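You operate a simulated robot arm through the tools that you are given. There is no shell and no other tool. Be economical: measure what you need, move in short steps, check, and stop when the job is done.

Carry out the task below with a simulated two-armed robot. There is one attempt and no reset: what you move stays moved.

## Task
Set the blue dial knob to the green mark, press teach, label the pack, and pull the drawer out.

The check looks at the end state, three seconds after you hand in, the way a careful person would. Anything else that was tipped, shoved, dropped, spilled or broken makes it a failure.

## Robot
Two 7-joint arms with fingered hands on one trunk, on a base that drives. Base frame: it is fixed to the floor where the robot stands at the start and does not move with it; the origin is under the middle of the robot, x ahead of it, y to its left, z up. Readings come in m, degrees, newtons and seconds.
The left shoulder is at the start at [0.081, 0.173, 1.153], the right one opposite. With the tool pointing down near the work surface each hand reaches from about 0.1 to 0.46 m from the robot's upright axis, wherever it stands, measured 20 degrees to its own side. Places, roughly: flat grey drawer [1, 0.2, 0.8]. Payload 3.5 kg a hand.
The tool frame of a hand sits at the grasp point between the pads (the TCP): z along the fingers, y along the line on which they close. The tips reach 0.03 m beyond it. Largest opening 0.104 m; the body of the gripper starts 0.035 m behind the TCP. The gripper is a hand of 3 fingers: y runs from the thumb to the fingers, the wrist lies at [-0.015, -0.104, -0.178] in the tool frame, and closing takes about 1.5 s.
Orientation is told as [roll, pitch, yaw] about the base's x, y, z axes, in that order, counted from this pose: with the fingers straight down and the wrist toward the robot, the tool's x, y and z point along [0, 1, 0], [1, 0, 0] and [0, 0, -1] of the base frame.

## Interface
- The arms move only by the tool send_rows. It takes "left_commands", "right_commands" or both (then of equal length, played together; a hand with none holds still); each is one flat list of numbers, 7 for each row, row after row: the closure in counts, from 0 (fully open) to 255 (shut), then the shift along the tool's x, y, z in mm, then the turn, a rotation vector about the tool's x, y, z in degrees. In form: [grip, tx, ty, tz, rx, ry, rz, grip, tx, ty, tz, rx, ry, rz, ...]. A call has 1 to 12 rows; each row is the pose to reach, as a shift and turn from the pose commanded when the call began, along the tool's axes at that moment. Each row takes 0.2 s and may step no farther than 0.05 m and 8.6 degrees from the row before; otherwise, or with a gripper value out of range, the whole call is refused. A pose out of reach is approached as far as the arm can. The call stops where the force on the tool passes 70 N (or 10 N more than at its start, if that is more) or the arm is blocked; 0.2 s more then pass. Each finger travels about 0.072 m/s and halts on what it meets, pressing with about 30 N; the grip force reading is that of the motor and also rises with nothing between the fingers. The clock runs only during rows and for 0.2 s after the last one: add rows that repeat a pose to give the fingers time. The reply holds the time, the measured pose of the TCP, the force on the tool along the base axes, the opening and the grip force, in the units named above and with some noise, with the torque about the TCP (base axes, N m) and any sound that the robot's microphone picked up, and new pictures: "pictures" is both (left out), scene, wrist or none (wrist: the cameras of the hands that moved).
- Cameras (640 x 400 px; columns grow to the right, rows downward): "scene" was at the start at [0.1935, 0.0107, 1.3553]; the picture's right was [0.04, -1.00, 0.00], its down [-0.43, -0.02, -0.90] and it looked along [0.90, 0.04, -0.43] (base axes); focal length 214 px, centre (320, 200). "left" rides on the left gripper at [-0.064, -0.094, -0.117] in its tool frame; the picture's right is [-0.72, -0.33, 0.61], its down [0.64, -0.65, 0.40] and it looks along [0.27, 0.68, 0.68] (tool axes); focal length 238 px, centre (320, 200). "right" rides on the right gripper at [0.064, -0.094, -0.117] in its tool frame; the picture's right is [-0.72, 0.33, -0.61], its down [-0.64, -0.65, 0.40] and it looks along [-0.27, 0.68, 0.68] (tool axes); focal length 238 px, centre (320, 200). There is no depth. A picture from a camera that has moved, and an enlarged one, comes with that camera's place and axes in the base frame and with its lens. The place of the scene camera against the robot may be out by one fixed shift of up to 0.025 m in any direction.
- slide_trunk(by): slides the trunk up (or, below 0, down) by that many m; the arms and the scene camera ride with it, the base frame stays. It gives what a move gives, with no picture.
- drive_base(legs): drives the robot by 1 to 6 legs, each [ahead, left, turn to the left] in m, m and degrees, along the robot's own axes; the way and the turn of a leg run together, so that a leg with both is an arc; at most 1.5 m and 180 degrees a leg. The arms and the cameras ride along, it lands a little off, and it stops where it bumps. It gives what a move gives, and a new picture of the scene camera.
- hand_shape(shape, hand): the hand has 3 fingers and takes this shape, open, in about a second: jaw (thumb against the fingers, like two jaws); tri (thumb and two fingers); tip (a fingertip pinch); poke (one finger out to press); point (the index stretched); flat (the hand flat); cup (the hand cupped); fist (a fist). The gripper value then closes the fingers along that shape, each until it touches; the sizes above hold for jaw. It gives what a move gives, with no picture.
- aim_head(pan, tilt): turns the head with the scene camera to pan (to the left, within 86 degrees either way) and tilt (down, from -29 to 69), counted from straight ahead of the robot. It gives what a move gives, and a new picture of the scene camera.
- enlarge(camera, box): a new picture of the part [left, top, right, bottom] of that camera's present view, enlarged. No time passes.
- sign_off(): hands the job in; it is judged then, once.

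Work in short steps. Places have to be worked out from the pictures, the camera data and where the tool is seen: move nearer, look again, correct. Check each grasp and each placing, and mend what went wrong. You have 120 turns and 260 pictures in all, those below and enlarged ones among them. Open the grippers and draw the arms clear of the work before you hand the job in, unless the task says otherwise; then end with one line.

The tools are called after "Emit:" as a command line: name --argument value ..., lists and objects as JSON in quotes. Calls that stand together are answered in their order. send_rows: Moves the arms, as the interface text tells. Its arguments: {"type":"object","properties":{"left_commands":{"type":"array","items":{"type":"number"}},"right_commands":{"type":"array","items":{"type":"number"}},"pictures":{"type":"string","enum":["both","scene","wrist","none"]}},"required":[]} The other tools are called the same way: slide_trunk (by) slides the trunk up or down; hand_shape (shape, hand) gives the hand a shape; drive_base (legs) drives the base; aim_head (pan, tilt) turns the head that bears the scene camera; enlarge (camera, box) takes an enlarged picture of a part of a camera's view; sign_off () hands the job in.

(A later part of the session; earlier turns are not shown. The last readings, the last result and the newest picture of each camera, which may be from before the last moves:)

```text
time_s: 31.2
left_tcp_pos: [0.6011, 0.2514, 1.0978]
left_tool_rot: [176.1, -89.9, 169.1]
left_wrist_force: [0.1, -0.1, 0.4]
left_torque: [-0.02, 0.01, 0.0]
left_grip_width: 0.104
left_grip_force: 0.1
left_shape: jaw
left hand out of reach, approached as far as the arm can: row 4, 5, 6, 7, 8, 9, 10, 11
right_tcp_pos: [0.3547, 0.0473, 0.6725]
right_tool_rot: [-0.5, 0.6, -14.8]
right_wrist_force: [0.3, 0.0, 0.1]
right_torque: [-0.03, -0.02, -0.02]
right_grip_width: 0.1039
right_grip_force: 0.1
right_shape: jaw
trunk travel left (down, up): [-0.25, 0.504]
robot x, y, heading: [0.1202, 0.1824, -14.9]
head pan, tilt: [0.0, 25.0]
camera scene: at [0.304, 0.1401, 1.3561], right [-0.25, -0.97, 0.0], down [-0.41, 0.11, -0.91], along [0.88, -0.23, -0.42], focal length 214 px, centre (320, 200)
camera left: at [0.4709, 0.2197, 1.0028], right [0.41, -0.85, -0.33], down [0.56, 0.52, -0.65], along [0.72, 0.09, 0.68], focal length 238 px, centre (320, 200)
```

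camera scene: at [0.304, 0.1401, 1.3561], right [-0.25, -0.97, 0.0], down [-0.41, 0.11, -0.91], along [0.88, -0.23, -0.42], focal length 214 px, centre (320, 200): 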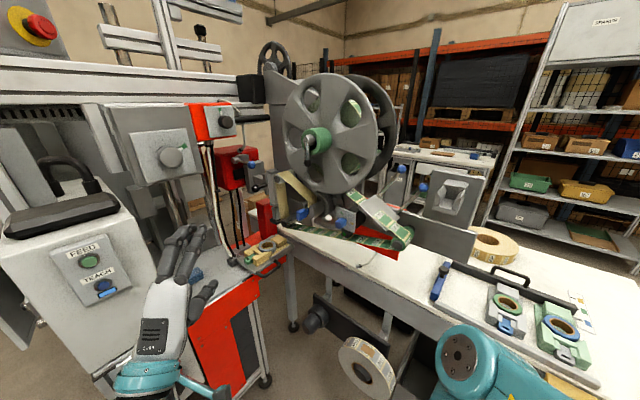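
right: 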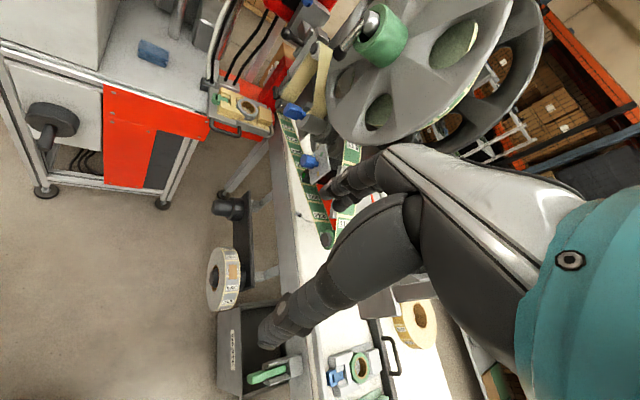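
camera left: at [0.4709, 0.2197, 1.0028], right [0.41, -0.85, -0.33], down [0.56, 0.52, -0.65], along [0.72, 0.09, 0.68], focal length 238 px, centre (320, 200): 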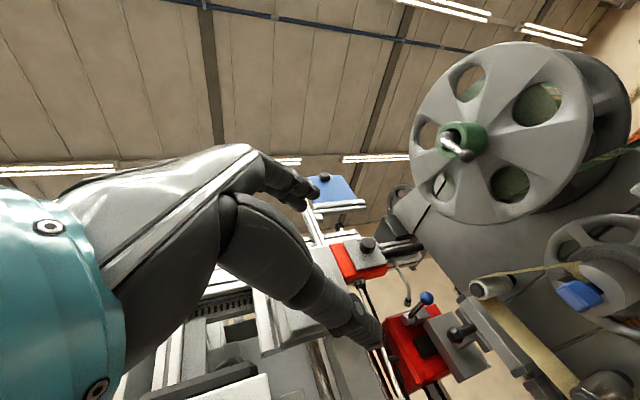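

Pose reached with fingers forward. Now yaw 40° right and move to about 0.12 m in front of the dial.

Emit:
send_rows --left_commands '[0, -25, -7, 22, 0, -6.7, 0, 0, -50, -14, 44, 0, -13.3, 0, 0, -75, -20, 66, 0, -20, 0, 0, -100, -27, 88, 0, -26.7, 0, 0, -125, -33, 110, 0, -33.3, 0, 0, -150, -40, 133, 0, -40, 0]' --pictures "both"

Emit:
enlarge --camera "left" --box '[340, 210, 500, 330]'

```text
time_s: 32.6
left_tcp_pos: [0.692, 0.0709, 1.0599]
left_tool_rot: [27.7, -89.8, -82.6]
left_wrist_force: [0.2, 0.4, 0.0]
left_torque: [-0.01, 0.03, 0.01]
left_grip_width: 0.1039
left_grip_force: 0.1
left_shape: jaw
right_tcp_pos: [0.3548, 0.0449, 0.6718]
right_tool_rot: [-0.5, 0.5, -14.9]
right_wrist_force: [0.1, 0.0, 0.0]
right_torque: [0.02, 0.01, -0.01]
right_grip_width: 0.1039
right_grip_force: 0.1
right_shape: jaw
trunk travel left (down, up): [-0.25, 0.504]
robot x, y, heading: [0.1167, 0.1781, -14.7]
head pan, tilt: [0.0, 25.0]
camera scene: at [0.3043, 0.1397, 1.356], right [-0.25, -0.97, 0.0], down [-0.41, 0.11, -0.91], along [0.88, -0.23, -0.42], focal length 214 px, centre (320, 200)
camera left: at [0.5717, 0.1298, 0.9653], right [-0.24, -0.91, -0.33], down [0.76, 0.04, -0.65], along [0.61, -0.4, 0.68], focal length 238 px, centre (320, 200)
```

scene: 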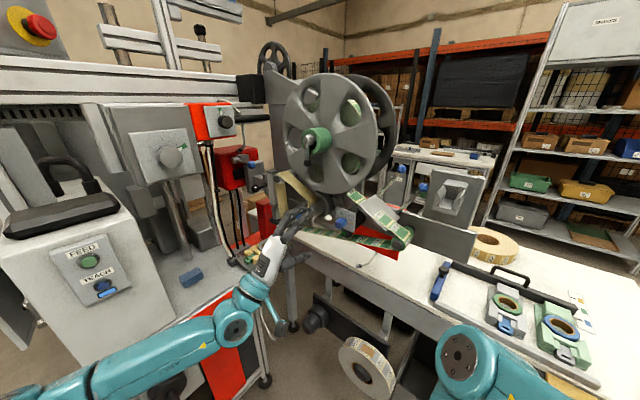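
left: 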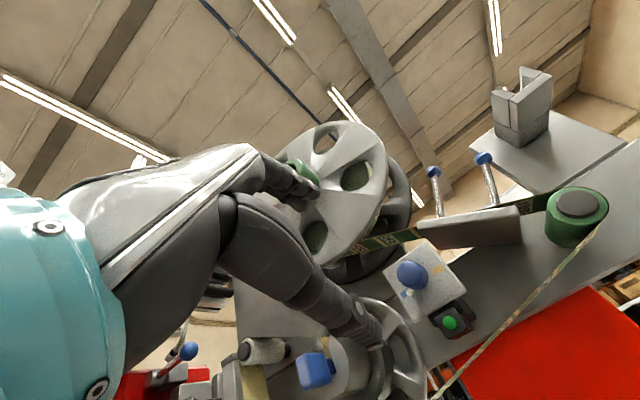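

```text
3.33 times, centred on (420, 270) of left
camera zoom: at [0.5717, 0.1298, 0.9653], right [-0.24, -0.91, -0.33], down [0.76, 0.04, -0.65], along [0.61, -0.4, 0.68], focal length 794 px, centre (-13, -33)
```

zoom: 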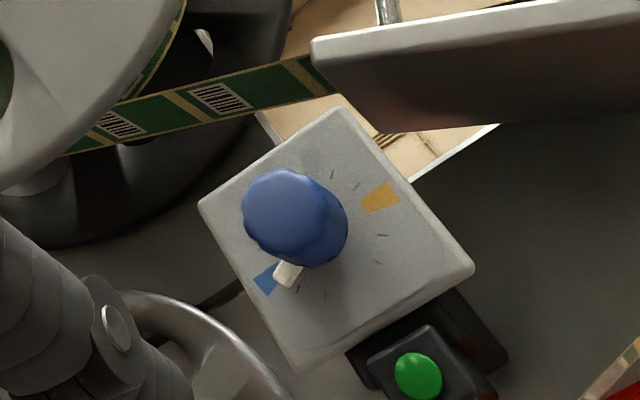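

The pointer sits at/near the blue mark; green is about 60–75° clockwise. I'll advance 60 mm, centring on the knob and preclosing partly, then look again for parallax.

Emit:
send_rows --left_commands '[60, -8, -2, 30, 0, 0, 0, 110, -15, -4, 60, 0, 0, 0, 110, -15, -4, 60, 0, 0, 0]' --pictures "wrist"

Emit:
enlarge --camera "left" --box '[340, 180, 540, 330]'

Emit:
enlarge --camera "scene" --box '[280, 180, 380, 255]'

```text
time_s: 33.4
left_tcp_pos: [0.7136, 0.0117, 1.0556]
left_tool_rot: [66.2, -90.0, -121.1]
left_wrist_force: [0.8, -0.4, -0.6]
left_torque: [0.01, 0.01, 0.0]
left_grip_width: 0.0593
left_grip_force: 0.1
left_shape: jaw
right_tcp_pos: [0.3535, 0.0468, 0.6718]
right_tool_rot: [-0.4, 0.5, -14.9]
right_wrist_force: [0.2, -0.1, 0.8]
right_torque: [0.0, -0.01, 0.0]
right_grip_width: 0.1039
right_grip_force: 0.1
right_shape: jaw
trunk travel left (down, up): [-0.25, 0.504]
robot x, y, heading: [0.1172, 0.1803, -14.6]
head pan, tilt: [0.0, 25.0]
camera left: at [0.5931, 0.0709, 0.9609], right [-0.24, -0.92, -0.33], down [0.76, 0.04, -0.65], along [0.61, -0.4, 0.68], focal length 238 px, centre (320, 200)
```

left: 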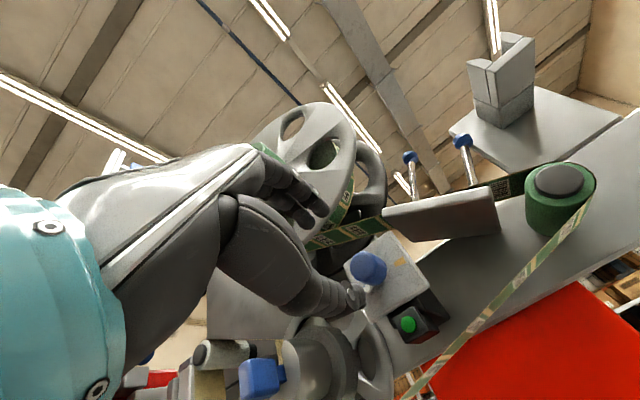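

```text
2.67 times, centred on (440, 255) of left
camera zoom: at [0.5931, 0.0709, 0.9609], right [-0.24, -0.92, -0.33], down [0.76, 0.04, -0.65], along [0.61, -0.4, 0.68], focal length 636 px, centre (0, 53)
```

zoom: 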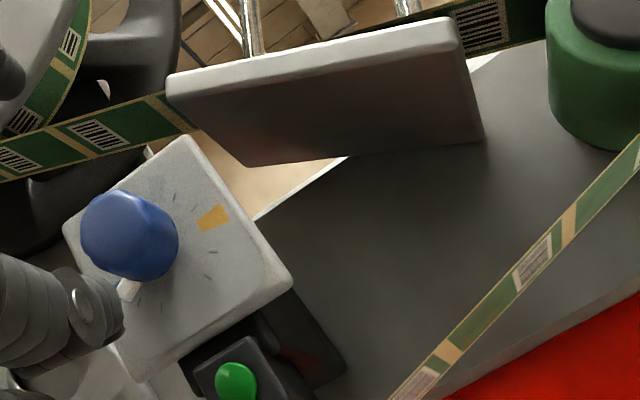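

```text
5.33 times, centred on (330, 218) of scene
camera zoom: at [0.3039, 0.1403, 1.3561], right [-0.25, -0.97, 0.0], down [-0.41, 0.11, -0.91], along [0.88, -0.23, -0.42], focal length 1144 px, centre (267, 107)
```

zoom: 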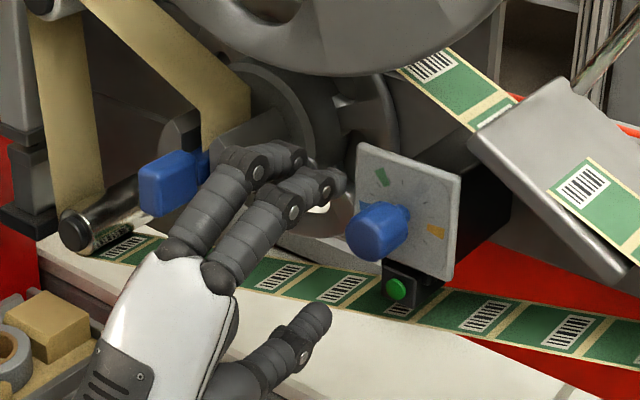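

Combined estimates put the knob cap about [-3,-8,62] mm in the tool frame. I'll shift to centre and advance 35 mm, then check.

Emit:
send_rows --left_commands '[110, -3, -8, 0, 0, 0, 0, 110, -3, -8, 18, 0, 0, 0, 110, -3, -8, 35, 0, 0, 0]' --pictures "none"

Emit:
enlarge --camera "left" --box '[280, 180, 480, 330]'

Emit:
enlarge --camera "scene" --box '[300, 185, 380, 245]'

```text
time_s: 34.2
left_tcp_pos: [0.7308, -0.0175, 1.0483]
left_tool_rot: [27.1, -90.0, -82.0]
left_wrist_force: [0.7, -0.2, -0.8]
left_torque: [-0.02, -0.02, -0.02]
left_grip_width: 0.0594
left_grip_force: 0.1
left_shape: jaw
right_tcp_pos: [0.355, 0.0476, 0.6711]
right_tool_rot: [-0.5, 0.5, -14.9]
right_wrist_force: [-0.3, 1.4, -0.1]
right_torque: [0.0, -0.01, 0.04]
right_grip_width: 0.1039
right_grip_force: 0.1
right_shape: jaw
trunk travel left (down, up): [-0.25, 0.504]
robot x, y, heading: [0.1158, 0.1762, -14.7]
head pan, tilt: [0.0, 25.0]
```

```text
2.67 times, centred on (380, 255) of left
camera zoom: at [0.6108, 0.0407, 0.9533], right [-0.24, -0.92, -0.33], down [0.76, 0.04, -0.65], along [0.61, -0.4, 0.68], focal length 636 px, centre (160, 53)
```

zoom: 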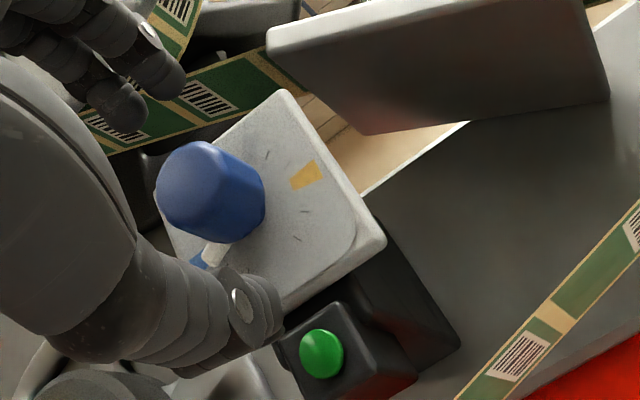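

```text
6.67 times, centred on (340, 215) of scene
camera zoom: at [0.304, 0.1399, 1.3561], right [-0.25, -0.97, 0.0], down [-0.41, 0.11, -0.91], along [0.88, -0.23, -0.42], focal length 1430 px, centre (187, 100)
```

zoom: 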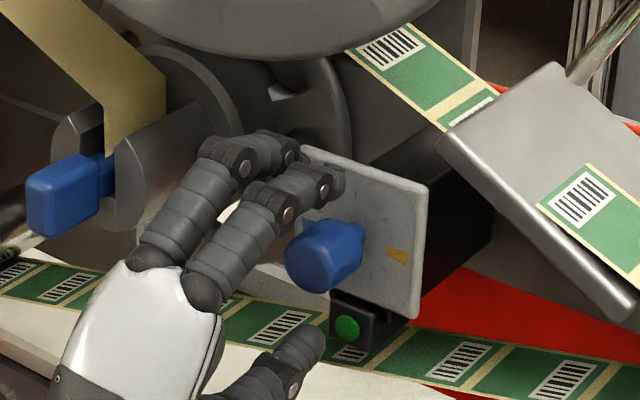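

Knob cap is now about [1,-4,27] mm in tool frame, knob ≈27 mm across. I'll narrow the opening to ~42 mm, centre, and advance 20 mm.

Emit:
send_rows --left_commands '[150, 1, -4, 0, 0, 0, 0, 150, 1, -4, 0, 0, 0, 0, 150, 1, -4, 0, 0, 0, 0, 150, 1, -4, 10, 0, 0, 0, 150, 1, -4, 20, 0, 0, 0]' --pictures "none"

Emit:
enlarge --camera "left" --box '[280, 180, 480, 330]'

Emit:
enlarge --camera "scene" --box '[300, 185, 380, 245]'

```text
time_s: 35.4
left_tcp_pos: [0.744, -0.0328, 1.0438]
left_tool_rot: [20.1, -89.9, -75.1]
left_wrist_force: [-0.2, 0.8, 1.2]
left_torque: [0.01, 0.0, 0.01]
left_grip_width: 0.0434
left_grip_force: 0.1
left_shape: jaw
right_tcp_pos: [0.354, 0.0469, 0.6708]
right_tool_rot: [-0.5, 0.4, -14.9]
right_wrist_force: [0.8, -0.1, 0.3]
right_torque: [-0.03, 0.04, -0.02]
right_grip_width: 0.1036
right_grip_force: 0.1
right_shape: jaw
trunk travel left (down, up): [-0.25, 0.504]
robot x, y, heading: [0.1197, 0.1765, -14.8]
head pan, tilt: [0.0, 25.0]
```

```text
2.67 times, centred on (380, 255) of left
camera zoom: at [0.6239, 0.0256, 0.9484], right [-0.24, -0.92, -0.33], down [0.76, 0.04, -0.65], along [0.61, -0.4, 0.68], focal length 636 px, centre (160, 53)
```

zoom: 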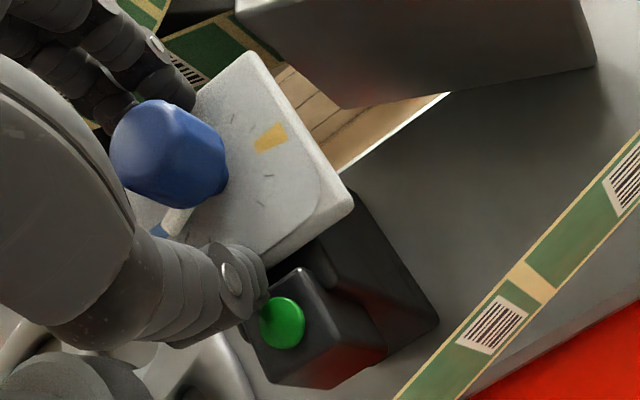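

```text
6.67 times, centred on (340, 215) of scene
camera zoom: at [0.3039, 0.1399, 1.3561], right [-0.25, -0.97, 0.0], down [-0.41, 0.11, -0.91], along [0.88, -0.23, -0.42], focal length 1430 px, centre (187, 100)
```

zoom: 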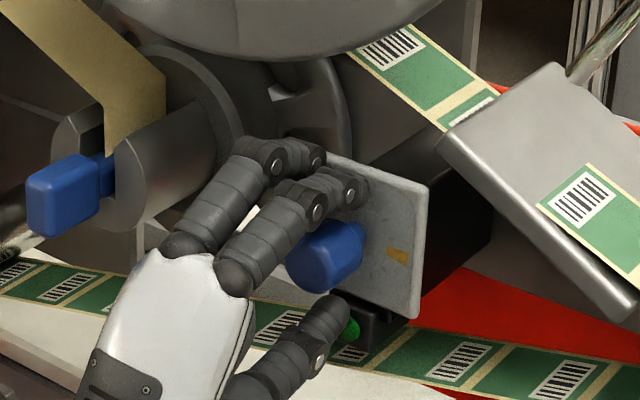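

Nearly centred; I'll shift 4 mm in -x and close on the knob.

Emit:
send_rows --left_commands '[150, -4, 1, 2, 0, 0, 0, 200, -4, 1, 2, 0, 0, 0, 255, -4, 1, 2, 0, 0, 0, 255, -4, 1, 2, 0, 0, 0, 255, -4, 1, 2, 0, 0, 0, 255, -4, 1, 2, 0, 0, 0]' --pictures "none"

Emit:
enlarge --camera "left" --box '[240, 160, 440, 310]'

Emit:
enlarge --camera "scene" --box '[300, 185, 380, 245]'

```text
time_s: 36.8
left_tcp_pos: [0.7427, -0.037, 1.0448]
left_tool_rot: [5.1, -89.8, -60.1]
left_wrist_force: [4.6, -5.6, 0.2]
left_torque: [0.07, 0.04, -0.03]
left_grip_width: 0.0153
left_grip_force: 29.9
left_shape: jaw
right_tcp_pos: [0.3535, 0.0462, 0.6722]
right_tool_rot: [-0.5, 0.6, -14.9]
right_wrist_force: [0.6, 0.2, 0.0]
right_torque: [-0.02, -0.01, 0.0]
right_grip_width: 0.1036
right_grip_force: 0.0
right_shape: jaw
trunk travel left (down, up): [-0.25, 0.504]
robot x, y, heading: [0.1134, 0.1777, -15.2]
head pan, tilt: [0.0, 25.0]
```

```text
2.67 times, centred on (340, 235) of left
camera zoom: at [0.6217, 0.021, 0.9496], right [-0.24, -0.91, -0.33], down [0.76, 0.04, -0.65], along [0.61, -0.4, 0.68], focal length 636 px, centre (267, 107)
```

zoom: 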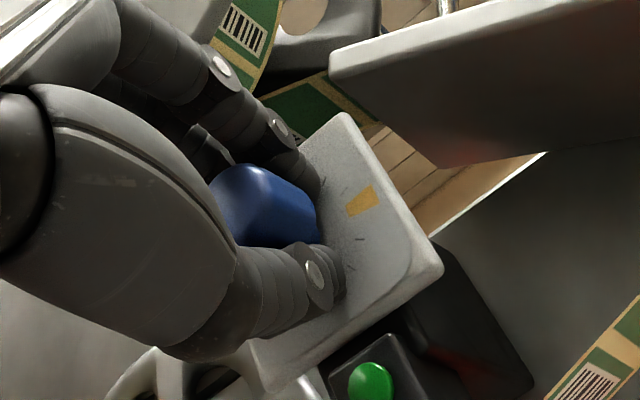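

```text
6.67 times, centred on (340, 215) of scene
camera zoom: at [0.3046, 0.1391, 1.356], right [-0.26, -0.97, 0.0], down [-0.41, 0.11, -0.91], along [0.88, -0.23, -0.42], focal length 1430 px, centre (187, 100)
```

zoom: 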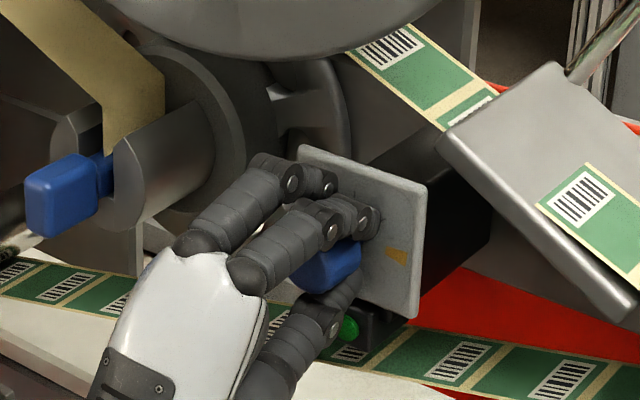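

The knob is gripped (30 N). I'll turn 30° clockwise (+rz) and check.

Emit:
send_rows --left_commands '[255, 0, 0.5, 0, 0, 0, 7.5, 255, 0, 1, 0, 0, 0, 15, 255, 0, 1.5, 0, 0, 0, 22.5, 255, 0, 2, 0, 0, 0, 30]' --pictures "none"

Emit:
enlarge --camera "left" --box '[240, 160, 440, 310]'

Emit:
enlarge --camera "scene" --box '[300, 185, 380, 245]'

```text
time_s: 37.8
left_tcp_pos: [0.7446, -0.0371, 1.0456]
left_tool_rot: [89.5, -59.8, -144.4]
left_wrist_force: [6.2, -0.8, -7.0]
left_torque: [0.2, 0.3, 0.08]
left_grip_width: 0.0149
left_grip_force: 30.2
left_shape: jaw
right_tcp_pos: [0.3555, 0.0475, 0.6708]
right_tool_rot: [-0.5, 0.6, -14.9]
right_wrist_force: [0.6, -0.1, -0.9]
right_torque: [0.01, 0.01, 0.03]
right_grip_width: 0.104
right_grip_force: 0.1
right_shape: jaw
trunk travel left (down, up): [-0.25, 0.504]
robot x, y, heading: [0.1178, 0.1785, -15.1]
head pan, tilt: [0.0, 25.0]
```

```text
2.67 times, centred on (340, 235) of left
camera zoom: at [0.6688, 0.0543, 0.9318], right [-0.02, -0.76, -0.65], down [0.95, 0.18, -0.24], along [0.3, -0.62, 0.72], focal length 636 px, centre (267, 107)
```

zoom: 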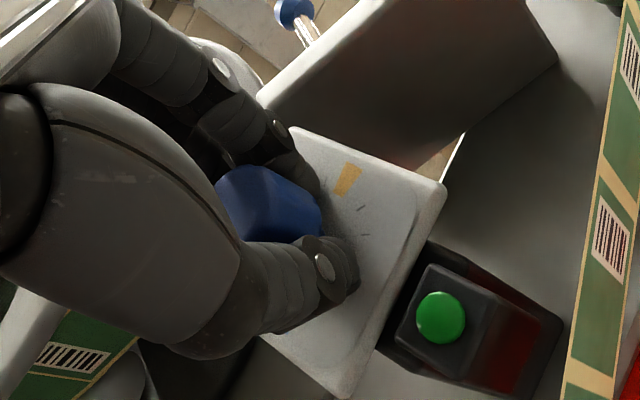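

```text
6.67 times, centred on (340, 215) of scene
camera zoom: at [0.3055, 0.1398, 1.3558], right [-0.25, -0.97, 0.0], down [-0.41, 0.11, -0.91], along [0.88, -0.23, -0.42], focal length 1430 px, centre (187, 100)
```

zoom: 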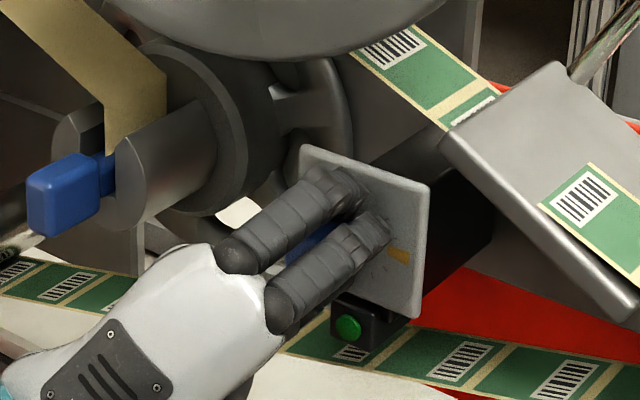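

The hand and knob rotate together. Turning 30° more.

Emit:
send_rows --left_commands '[255, 0, 0.5, 0, 0, 0, 7.5, 255, 0, 1, 0, 0, 0, 15, 255, 0, 1.5, 0, 0, 0, 22.5, 255, 0, 2, 0, 0, 0, 30]' --pictures "none"

Emit:
enlarge --camera "left" --box '[240, 160, 440, 310]'

Emit:
enlarge --camera "scene" --box '[300, 185, 380, 245]'

```text
time_s: 38.8
left_tcp_pos: [0.7436, -0.0353, 1.0469]
left_tool_rot: [89.8, -30.0, -144.5]
left_wrist_force: [11.2, 5.2, -8.0]
left_torque: [0.36, 0.37, 0.51]
left_grip_width: 0.0145
left_grip_force: 29.7
left_shape: jaw
right_tcp_pos: [0.3556, 0.047, 0.6705]
right_tool_rot: [-0.6, 0.5, -14.9]
right_wrist_force: [-0.6, 0.0, 0.5]
right_torque: [0.02, 0.02, 0.02]
right_grip_width: 0.1037
right_grip_force: 0.1
right_shape: jaw
trunk travel left (down, up): [-0.25, 0.504]
robot x, y, heading: [0.1146, 0.179, -15.0]
head pan, tilt: [0.0, 25.0]
```

```text
2.67 times, centred on (340, 235) of left
camera zoom: at [0.716, 0.0874, 0.9448], right [0.29, -0.54, -0.79], down [0.96, 0.18, 0.23], along [0.02, -0.82, 0.57], focal length 636 px, centre (267, 107)
```

zoom: 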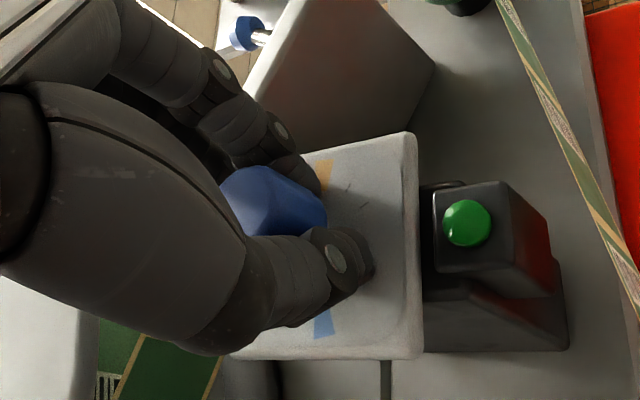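

```text
6.67 times, centred on (340, 215) of scene
camera zoom: at [0.3065, 0.1406, 1.3557], right [-0.25, -0.97, 0.0], down [-0.41, 0.11, -0.91], along [0.88, -0.23, -0.42], focal length 1430 px, centre (187, 100)
```

zoom: 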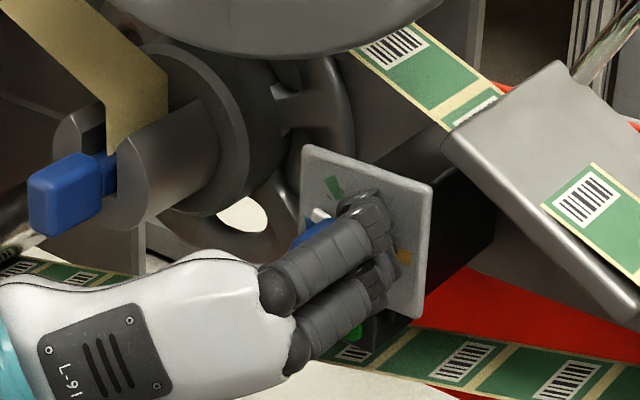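

The white pointer is now visible near the green mark but short of it; I'll turn 15° more.

Emit:
send_rows --left_commands '[255, 0, 0.5, 0, 0, 0, 7.5, 255, 0, 1, 0, 0, 0, 15]' --pictures "none"

Emit:
enlarge --camera "scene" --box '[325, 200, 365, 225]'

```text
time_s: 39.4
left_tcp_pos: [0.7433, -0.0366, 1.0472]
left_tool_rot: [89.7, -15.0, -144.6]
left_wrist_force: [14.9, 4.1, -7.5]
left_torque: [0.26, 0.27, 0.57]
left_grip_width: 0.014
left_grip_force: 29.9
left_shape: jaw
right_tcp_pos: [0.3549, 0.0472, 0.6723]
right_tool_rot: [-0.6, 0.6, -14.9]
right_wrist_force: [0.1, -0.4, 0.1]
right_torque: [-0.01, 0.0, -0.04]
right_grip_width: 0.1041
right_grip_force: 0.0
right_shape: jaw
trunk travel left (down, up): [-0.25, 0.504]
robot x, y, heading: [0.1147, 0.18, -14.8]
head pan, tilt: [0.0, 25.0]
```

```text
16.00 times, centred on (345, 212) of scene
camera zoom: at [0.3068, 0.1405, 1.3557], right [-0.25, -0.97, 0.0], down [-0.41, 0.11, -0.91], along [0.88, -0.23, -0.42], focal length 3432 px, centre (-80, 0)
```

zoom: 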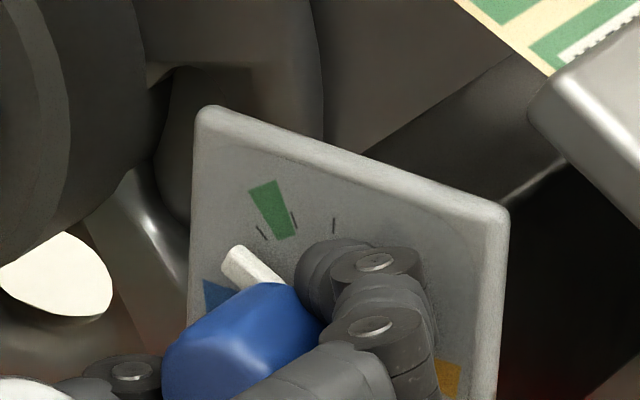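

Direction analysis: pointer is at about −75°, green at −39°; the fingers slipped on the last part. I'll release, retract 35 mm, rotate the hand back and regrasp better centred.

Emit:
send_rows --left_commands '[140, 0, 0, 0, 0, 0, 0, 140, 0, 0, 0, 0, 0, 0, 140, 0, 0, -35, 0, 0, 0, 140, 0, 0, -35, 0, 0, -8.3, 140, 0, 0, -35, 0, 0, -16.6, 140, 0, 0, -35, 0, 0, -25, 140, 0, 0, -35, 0, 0, -33.3, 140, 0, 0, -35, 0, 0, -41.6, 140, 0, 0, -35, 0, 0, -50, 140, 0, 0, -35, 0, 0, -58.3, 140, 0, 0, -35, 0, 0, -66.6, 140, 0, 0, -35, 0, 0, -75]' --pictures "none"

Emit:
enlarge --camera "left" --box '[280, 180, 480, 330]'

Emit:
enlarge --camera "scene" --box '[310, 190, 374, 238]'

```text
time_s: 42.0
left_tcp_pos: [0.7204, -0.0094, 1.051]
left_tool_rot: [-73.3, -89.9, 18.5]
left_wrist_force: [-0.6, 0.3, -0.3]
left_torque: [0.03, -0.02, -0.01]
left_grip_width: 0.0465
left_grip_force: 0.2
left_shape: jaw
right_tcp_pos: [0.354, 0.0467, 0.6717]
right_tool_rot: [-0.5, 0.5, -14.9]
right_wrist_force: [-0.2, 0.2, -0.2]
right_torque: [0.01, 0.02, -0.01]
right_grip_width: 0.1038
right_grip_force: 0.2
right_shape: jaw
trunk travel left (down, up): [-0.25, 0.504]
robot x, y, heading: [0.1164, 0.1814, -14.8]
head pan, tilt: [0.0, 25.0]
```

```text
2.67 times, centred on (380, 255) of left
camera zoom: at [0.5995, 0.0485, 0.9553], right [-0.24, -0.92, -0.33], down [0.76, 0.04, -0.65], along [0.61, -0.4, 0.68], focal length 636 px, centre (160, 53)
```

zoom: 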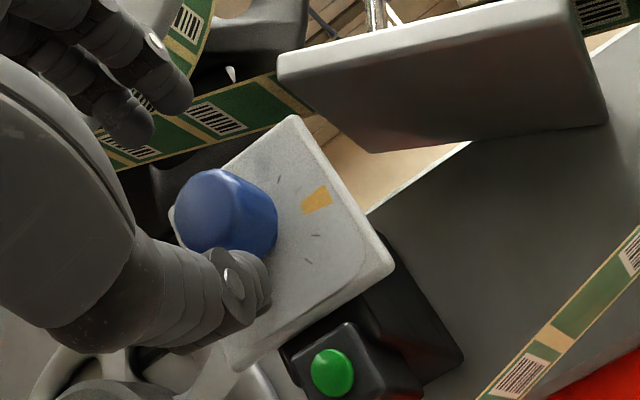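

```text
8.33 times, centred on (342, 214) of scene
camera zoom: at [0.3039, 0.14, 1.3561], right [-0.25, -0.97, 0.0], down [-0.41, 0.11, -0.91], along [0.88, -0.23, -0.42], focal length 1787 px, centre (137, 83)
```

zoom: 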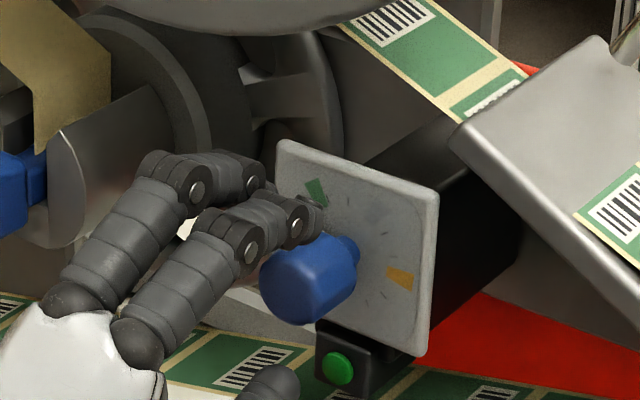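

The 15 mm grip width suggests I was pinching the narrow neck behind the cap. I'll regrasp ~9 mm shallower so the pads hold the cap itself.

Emit:
send_rows --left_commands '[140, 1, -4, 0, 0, 0, 0, 140, 1, -4, 14, 0, 0, 0, 140, 1, -4, 27, 0, 0, 0, 255, 1, -4, 27, 0, 0, 0, 255, 1, -4, 27, 0, 0, 0, 255, 1, -4, 27, 0, 0, 0, 255, 1, -4, 27, 0, 0, 0]' --pictures "none"

Emit:
enlarge --camera "scene" --box '[310, 190, 374, 238]'

Emit:
enlarge --camera "left" --box '[240, 160, 440, 310]'

```text
time_s: 43.6
left_tcp_pos: [0.7356, -0.0316, 1.0469]
left_tool_rot: [15.2, -89.8, -70.1]
left_wrist_force: [0.5, -3.1, -0.1]
left_torque: [0.04, 0.02, -0.04]
left_grip_width: 0.0167
left_grip_force: 30.0
left_shape: jaw
right_tcp_pos: [0.354, 0.0464, 0.6713]
right_tool_rot: [-0.5, 0.5, -14.9]
right_wrist_force: [-0.3, 0.0, -0.1]
right_torque: [0.0, -0.01, 0.0]
right_grip_width: 0.1042
right_grip_force: 0.1
right_shape: jaw
trunk travel left (down, up): [-0.25, 0.504]
robot x, y, heading: [0.1187, 0.1808, -14.9]
head pan, tilt: [0.0, 25.0]
```

```text
8.33 times, centred on (342, 214) of scene
camera zoom: at [0.3039, 0.1396, 1.3561], right [-0.25, -0.97, 0.0], down [-0.41, 0.11, -0.91], along [0.88, -0.23, -0.42], focal length 1787 px, centre (137, 83)
```

zoom: 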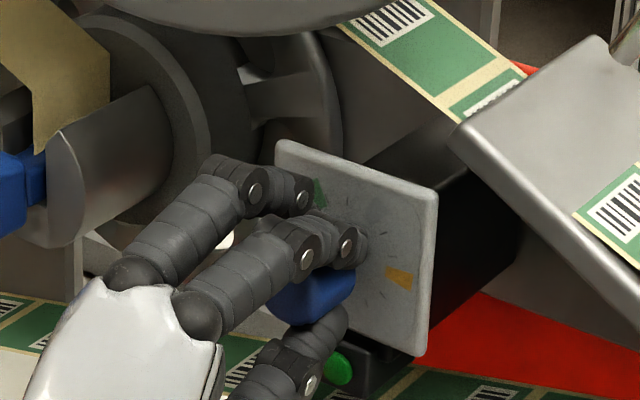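

```text
2.67 times, centred on (340, 235) of left
camera zoom: at [0.6153, 0.0275, 0.9508], right [-0.24, -0.91, -0.33], down [0.76, 0.04, -0.65], along [0.61, -0.4, 0.68], focal length 636 px, centre (267, 107)
```

zoom: 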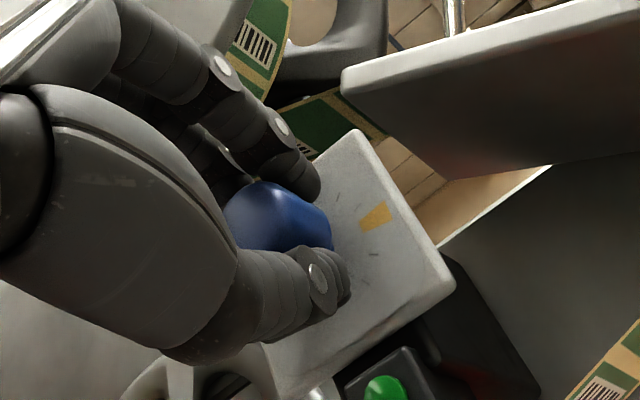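

Now gripping the cap itself. Turning 38° clockwise and checking the pointer.

Emit:
send_rows --left_commands '[255, 0, 0, 0, 0, 0, 7.6, 255, 0, 0, 0, 0, 0, 15.2, 255, 0, 0, 0, 0, 0, 22.8, 255, 0, 0, 0, 0, 0, 30.4, 255, 0, 0, 0, 0, 0, 38]' --pictures "none"

Emit:
enlarge --camera "scene" --box '[325, 200, 365, 225]'

```text
time_s: 44.8
left_tcp_pos: [0.7379, -0.0308, 1.0453]
left_tool_rot: [89.8, -51.9, -144.7]
left_wrist_force: [0.1, 2.8, -6.4]
left_torque: [0.12, 0.13, 0.07]
left_grip_width: 0.0163
left_grip_force: 30.1
left_shape: jaw
right_tcp_pos: [0.3558, 0.0466, 0.6697]
right_tool_rot: [-0.4, 0.5, -15.0]
right_wrist_force: [0.1, -0.6, 0.4]
right_torque: [0.01, 0.03, 0.01]
right_grip_width: 0.1035
right_grip_force: 0.0
right_shape: jaw
trunk travel left (down, up): [-0.25, 0.504]
robot x, y, heading: [0.1145, 0.1821, -14.9]
head pan, tilt: [0.0, 25.0]
```

```text
16.00 times, centred on (345, 212) of scene
camera zoom: at [0.3047, 0.1403, 1.356], right [-0.25, -0.97, 0.0], down [-0.41, 0.11, -0.91], along [0.88, -0.23, -0.42], focal length 3432 px, centre (-80, 0)
```

zoom: 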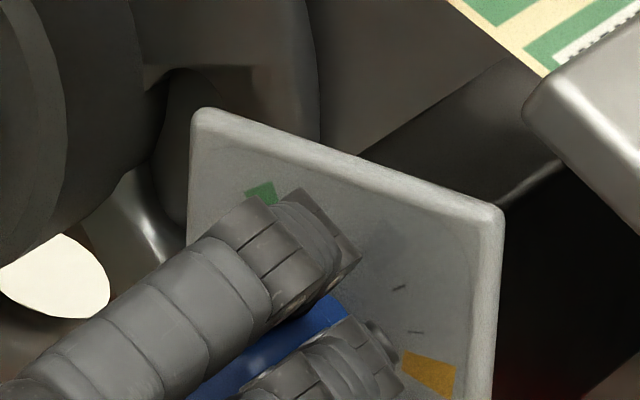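

The fingers hide the pointer; I'll release and back off 35 mm to look.

Emit:
send_rows --left_commands '[130, 0, 0, 0, 0, 0, 0, 130, 0, 0, 0, 0, 0, 0, 130, 0, 0, -30, 0, 0, 0, 130, 0, 0, -50, 0, 0, 0]' --pictures "none"

Emit:
enlarge --camera "scene" --box '[325, 200, 365, 225]'

Emit:
enlarge --camera "left" --box '[280, 160, 480, 310]'

```text
time_s: 45.8
left_tcp_pos: [0.7087, 0.0107, 1.046]
left_tool_rot: [90.0, -52.0, -144.9]
left_wrist_force: [-0.4, -0.5, 0.5]
left_torque: [0.0, 0.0, 0.0]
left_grip_width: 0.0505
left_grip_force: 0.0
left_shape: jaw
right_tcp_pos: [0.3541, 0.0452, 0.6721]
right_tool_rot: [-0.5, 0.5, -14.9]
right_wrist_force: [0.2, -0.4, 0.2]
right_torque: [-0.01, -0.02, 0.0]
right_grip_width: 0.1038
right_grip_force: 0.0
right_shape: jaw
trunk travel left (down, up): [-0.25, 0.504]
robot x, y, heading: [0.1191, 0.1837, -14.5]
head pan, tilt: [0.0, 25.0]
```

```text
16.00 times, centred on (345, 212) of scene
camera zoom: at [0.3039, 0.1403, 1.3561], right [-0.25, -0.97, 0.0], down [-0.41, 0.11, -0.91], along [0.88, -0.23, -0.42], focal length 3432 px, centre (-80, 0)
```

zoom: 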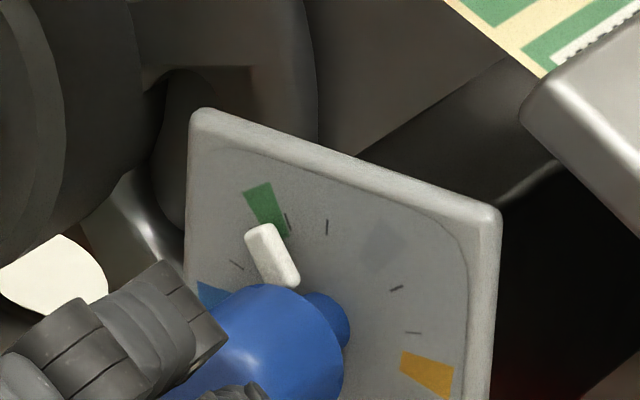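

```text
2.67 times, centred on (380, 235) of left
camera zoom: at [0.6466, 0.1101, 0.9319], right [0.05, -0.71, -0.7], down [0.97, 0.19, -0.12], along [0.22, -0.68, 0.7], focal length 636 px, centre (160, 107)
```

zoom: 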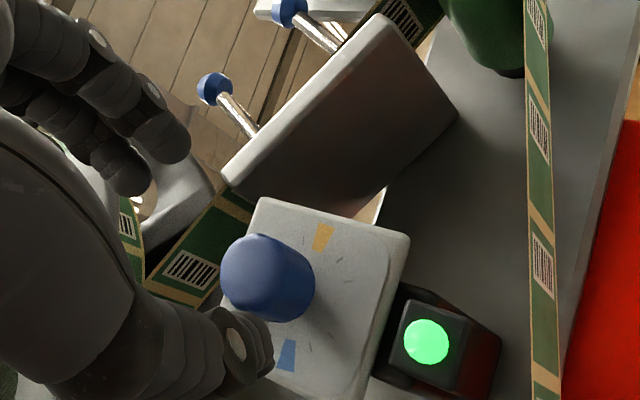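

The pointer lies in line with the green mark and the sensor lamp lit up. Now withdraw the left hand, then turn to the TEACH box.

Emit:
send_rows --left_commands '[100, 0, 0, -30, 0, 0, 0, 50, 0, 0, -60, 0, 0, -7, 0, 0, 0, -90, 0, 0, -14, 0, 0, 0, -110, 0, 0, -22, 0, 0, 0, -130, 0, 0, -30, 0, 0, 0, -150, 0, 0, -38]' --pictures "none"

Emit:
send_rows --left_commands '[0, 10, 0, 0, 0, 8, 0, 0, 20, 0, 0, 0, 16, 0, 0, 30, 0, 0, 0, 24, 0, 0, 40, 0, 0, 0, 32, 0, 0, 50, 0, 0, 0, 40, 0]' --pictures "scene"

Emit:
enlarge --camera "scene" --box '[310, 190, 374, 238]'

```text
time_s: 47.2
left_tcp_pos: [0.6198, 0.1331, 1.0474]
left_tool_rot: [-79.0, -89.9, 24.3]
left_wrist_force: [-1.1, -0.5, 0.0]
left_torque: [0.0, 0.01, -0.03]
left_grip_width: 0.1037
left_grip_force: 0.1
left_shape: jaw
right_tcp_pos: [0.3549, 0.0467, 0.6712]
right_tool_rot: [-0.6, 0.6, -14.9]
right_wrist_force: [0.3, -0.1, 0.6]
right_torque: [0.0, -0.03, -0.01]
right_grip_width: 0.1037
right_grip_force: 0.1
right_shape: jaw
trunk travel left (down, up): [-0.25, 0.504]
robot x, y, heading: [0.1185, 0.1782, -15.0]
head pan, tilt: [0.0, 25.0]
```

```text
time_s: 48.4
left_tcp_pos: [0.6622, 0.1606, 1.0456]
left_tool_rot: [46.6, -89.9, -61.4]
left_wrist_force: [0.4, 0.2, 0.1]
left_torque: [0.02, -0.01, -0.04]
left_grip_width: 0.1034
left_grip_force: 0.0
left_shape: jaw
right_tcp_pos: [0.3534, 0.0463, 0.6711]
right_tool_rot: [-0.5, 0.4, -14.9]
right_wrist_force: [0.3, 0.1, -0.2]
right_torque: [0.03, -0.01, -0.02]
right_grip_width: 0.1039
right_grip_force: 0.1
right_shape: jaw
trunk travel left (down, up): [-0.25, 0.504]
robot x, y, heading: [0.1151, 0.1815, -14.7]
head pan, tilt: [0.0, 25.0]
camera scene: at [0.3039, 0.1399, 1.3561], right [-0.25, -0.97, 0.0], down [-0.41, 0.11, -0.91], along [0.88, -0.23, -0.42], focal length 214 px, centre (320, 200)
```

scene: 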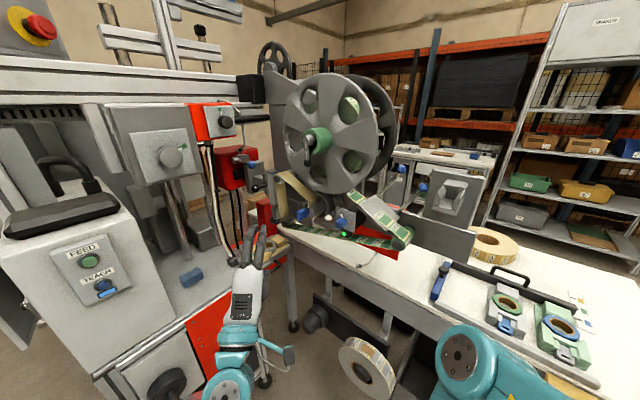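

```text
8.33 times, centred on (342, 214) of scene
camera zoom: at [0.3039, 0.1399, 1.3561], right [-0.25, -0.97, 0.0], down [-0.41, 0.11, -0.91], along [0.88, -0.23, -0.42], focal length 1787 px, centre (137, 83)
```

zoom: 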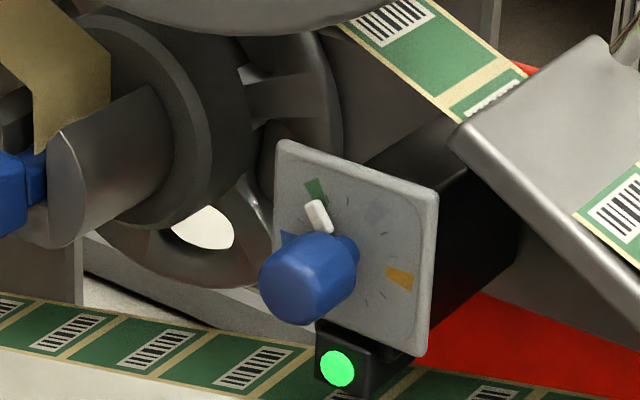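

Dial is set. Now back off slightly and turn 50° left to face the TEACH box.

Emit:
drive_base --legs '[[-0.05, 0, 0], [0, 0, 50]]'

Emit:
hand_shape --shape "poke" --hand "left"

Emit:
aim_head --pan 10 --tilt 30

```text
time_s: 51.0
left_tcp_pos: [0.5336, 0.4856, 1.0634]
left_tool_rot: [-152.6, -88.1, 172.8]
left_wrist_force: [0.7, 0.7, -0.1]
left_torque: [-0.03, -0.06, 0.02]
left_grip_width: 0.1039
left_grip_force: 0.1
left_shape: jaw
right_tcp_pos: [0.3453, 0.2192, 0.6707]
right_tool_rot: [-0.1, 0.7, 20.8]
right_wrist_force: [0.9, -0.1, -0.3]
right_torque: [-0.01, 0.0, 0.03]
right_grip_width: 0.104
right_grip_force: 0.0
right_shape: jaw
trunk travel left (down, up): [-0.25, 0.504]
robot x, y, heading: [0.0726, 0.1947, 21.0]
head pan, tilt: [0.0, 25.0]
stopped in leg 2: the robot was blocked; the commanded pose is now the measured one
camera scene: at [0.2588, 0.2564, 1.3557], right [0.36, -0.93, -0.01], down [-0.4, -0.15, -0.91], along [0.84, 0.33, -0.42], focal length 214 px, centre (320, 200)
```

scene: 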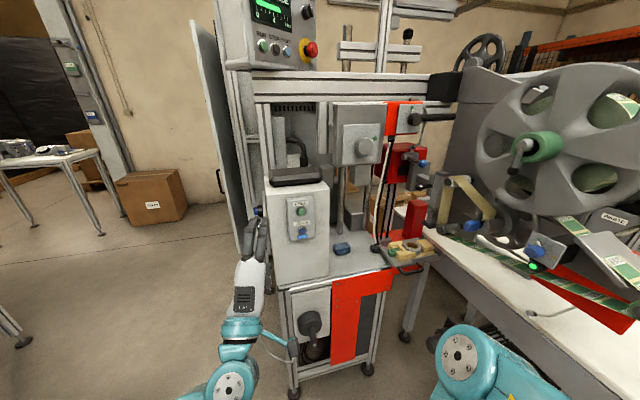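

```text
time_s: 51.9
left_tcp_pos: [0.5348, 0.4834, 1.0606]
left_tool_rot: [-152.7, -88.3, 172.8]
left_wrist_force: [1.1, -0.6, -0.1]
left_torque: [0.02, -0.03, -0.01]
left_grip_width: 0.0
left_grip_force: 0.1
left_shape: poke
right_tcp_pos: [0.3463, 0.2198, 0.6705]
right_tool_rot: [-0.1, 0.8, 21.0]
right_wrist_force: [-0.3, 0.6, 0.7]
right_torque: [-0.01, 0.0, -0.01]
right_grip_width: 0.1038
right_grip_force: 0.1
right_shape: jaw
trunk travel left (down, up): [-0.25, 0.504]
robot x, y, heading: [0.068, 0.1902, 21.0]
head pan, tilt: [0.0, 25.0]
```

```text
time_s: 52.6
left_tcp_pos: [0.5343, 0.4846, 1.0614]
left_tool_rot: [-153.0, -88.3, 173.4]
left_wrist_force: [0.2, 0.2, 0.1]
left_torque: [-0.01, -0.02, -0.01]
left_grip_width: 0.0
left_grip_force: 0.1
left_shape: poke
right_tcp_pos: [0.3454, 0.2208, 0.6706]
right_tool_rot: [0.0, 0.7, 21.0]
right_wrist_force: [-0.2, 0.1, -0.7]
right_torque: [0.02, -0.02, -0.01]
right_grip_width: 0.1039
right_grip_force: 0.0
right_shape: jaw
trunk travel left (down, up): [-0.25, 0.504]
robot x, y, heading: [0.0706, 0.1924, 21.3]
head pan, tilt: [10.0, 30.0]
camera scene: at [0.2522, 0.2697, 1.3476], right [0.52, -0.86, -0.01], down [-0.43, -0.25, -0.86], along [0.74, 0.45, -0.5], focal length 214 px, centre (320, 200)
```

scene: 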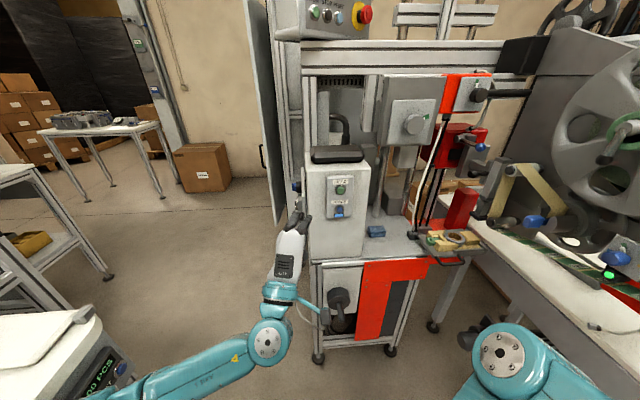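

The turn was blocked at 21°, probably the left elbow near the bench on my left. Let me look left before doing anything.

Emit:
aim_head --pan 65 --tilt 40

```text
time_s: 53.9
left_tcp_pos: [0.5334, 0.4848, 1.0613]
left_tool_rot: [-153.6, -88.4, 174.1]
left_wrist_force: [0.2, -0.1, 0.4]
left_torque: [0.01, 0.01, 0.04]
left_grip_width: 0.0
left_grip_force: 0.0
left_shape: poke
right_tcp_pos: [0.3452, 0.2192, 0.6707]
right_tool_rot: [-0.1, 0.8, 20.9]
right_wrist_force: [-0.2, 1.1, -0.2]
right_torque: [-0.02, 0.03, 0.02]
right_grip_width: 0.1038
right_grip_force: 0.1
right_shape: jaw
trunk travel left (down, up): [-0.25, 0.504]
robot x, y, heading: [0.0674, 0.1933, 21.0]
head pan, tilt: [65.0, 40.0]
camera scene: at [0.1803, 0.3077, 1.3329], right [1.0, -0.07, -0.01], down [-0.05, -0.64, -0.77], along [0.05, 0.77, -0.64], focal length 214 px, centre (320, 200)
```

scene: 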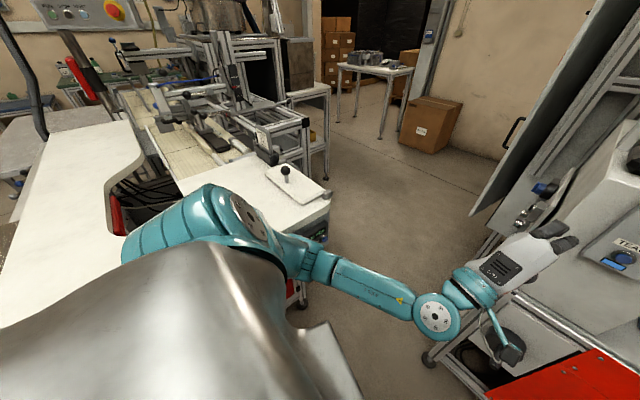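

The left elbow reached the bench edge on my left; nothing was displaced. I'll shift the base 0.1 m right to free it, and look at the TEACH box with the wrist camera.

Emit:
drive_base --legs '[[0, -0.1, 0]]'

Emit:
send_rows --left_commands '[0, 0, 0, 0, 0, 0, 0]' --pictures "wrist"

Emit:
aim_head --pan 15 --tilt 30

```text
time_s: 55.0
left_tcp_pos: [0.5628, 0.4004, 1.0609]
left_tool_rot: [-149.3, -88.2, 169.8]
left_wrist_force: [0.5, 0.1, 0.4]
left_torque: [0.0, 0.01, 0.01]
left_grip_width: 0.0
left_grip_force: 0.0
left_shape: poke
right_tcp_pos: [0.3759, 0.1306, 0.6705]
right_tool_rot: [-0.4, 0.5, 20.8]
right_wrist_force: [0.6, 0.6, -0.6]
right_torque: [-0.01, -0.01, 0.0]
right_grip_width: 0.1036
right_grip_force: 0.0
right_shape: jaw
trunk travel left (down, up): [-0.25, 0.504]
robot x, y, heading: [0.1087, 0.0969, 20.9]
head pan, tilt: [65.0, 40.0]
camera scene: at [0.2079, 0.2224, 1.3328], right [1.0, -0.07, 0.0], down [-0.04, -0.64, -0.77], along [0.05, 0.76, -0.64], focal length 214 px, centre (320, 200)
```

scene: 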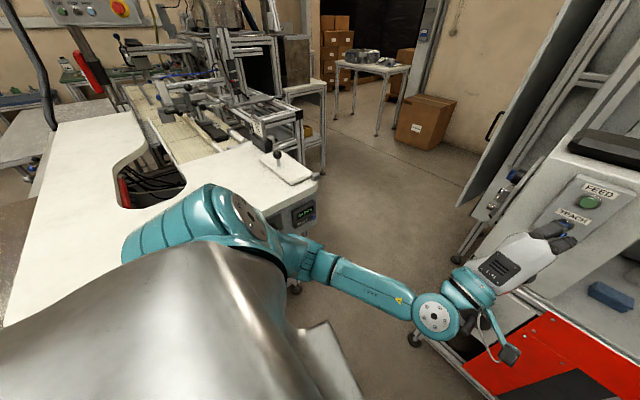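

```text
time_s: 55.4
left_tcp_pos: [0.5634, 0.3984, 1.0614]
left_tool_rot: [-148.0, -88.2, 168.5]
left_wrist_force: [-0.1, 1.0, 0.3]
left_torque: [0.0, -0.02, 0.04]
left_grip_width: 0.0
left_grip_force: 0.0
left_shape: poke
right_tcp_pos: [0.377, 0.1319, 0.671]
right_tool_rot: [-0.6, 0.5, 20.9]
right_wrist_force: [-0.4, 0.6, -0.2]
right_torque: [-0.02, -0.02, -0.01]
right_grip_width: 0.1039
right_grip_force: 0.1
right_shape: jaw
trunk travel left (down, up): [-0.25, 0.504]
robot x, y, heading: [0.108, 0.1011, 21.3]
head pan, tilt: [65.0, 40.0]
camera left: at [0.4775, 0.298, 0.9642], right [0.84, -0.46, -0.3], down [0.17, 0.74, -0.65], along [0.52, 0.49, 0.7], focal length 238 px, centre (320, 200)
```

left: 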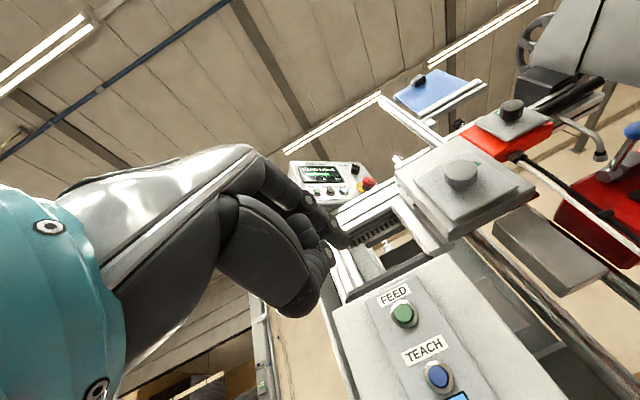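

```text
time_s: 56.6
left_tcp_pos: [0.5619, 0.3999, 1.061]
left_tool_rot: [-147.9, -88.2, 168.5]
left_wrist_force: [-0.3, 0.0, -0.9]
left_torque: [-0.03, 0.02, -0.02]
left_grip_width: 0.0
left_grip_force: 0.0
left_shape: poke
right_tcp_pos: [0.3771, 0.1313, 0.6718]
right_tool_rot: [-0.4, 0.4, 20.8]
right_wrist_force: [0.3, 0.1, 0.4]
right_torque: [-0.02, 0.01, 0.02]
right_grip_width: 0.1036
right_grip_force: 0.1
right_shape: jaw
trunk travel left (down, up): [-0.25, 0.504]
robot x, y, heading: [0.1079, 0.0979, 21.0]
head pan, tilt: [15.0, 30.0]
camera scene: at [0.2748, 0.1919, 1.3481], right [0.59, -0.81, 0.0], down [-0.4, -0.29, -0.87], along [0.7, 0.51, -0.5], focal length 214 px, centre (320, 200)
```

scene: 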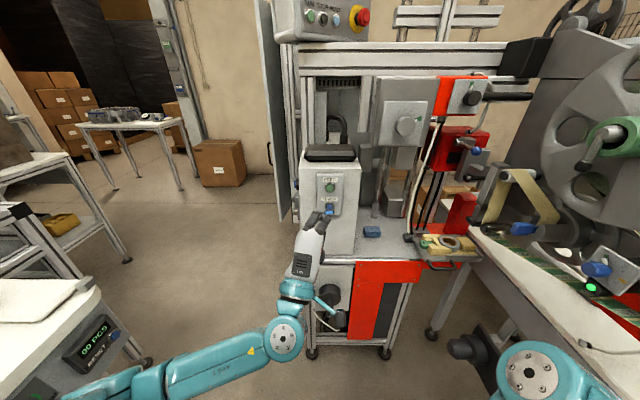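

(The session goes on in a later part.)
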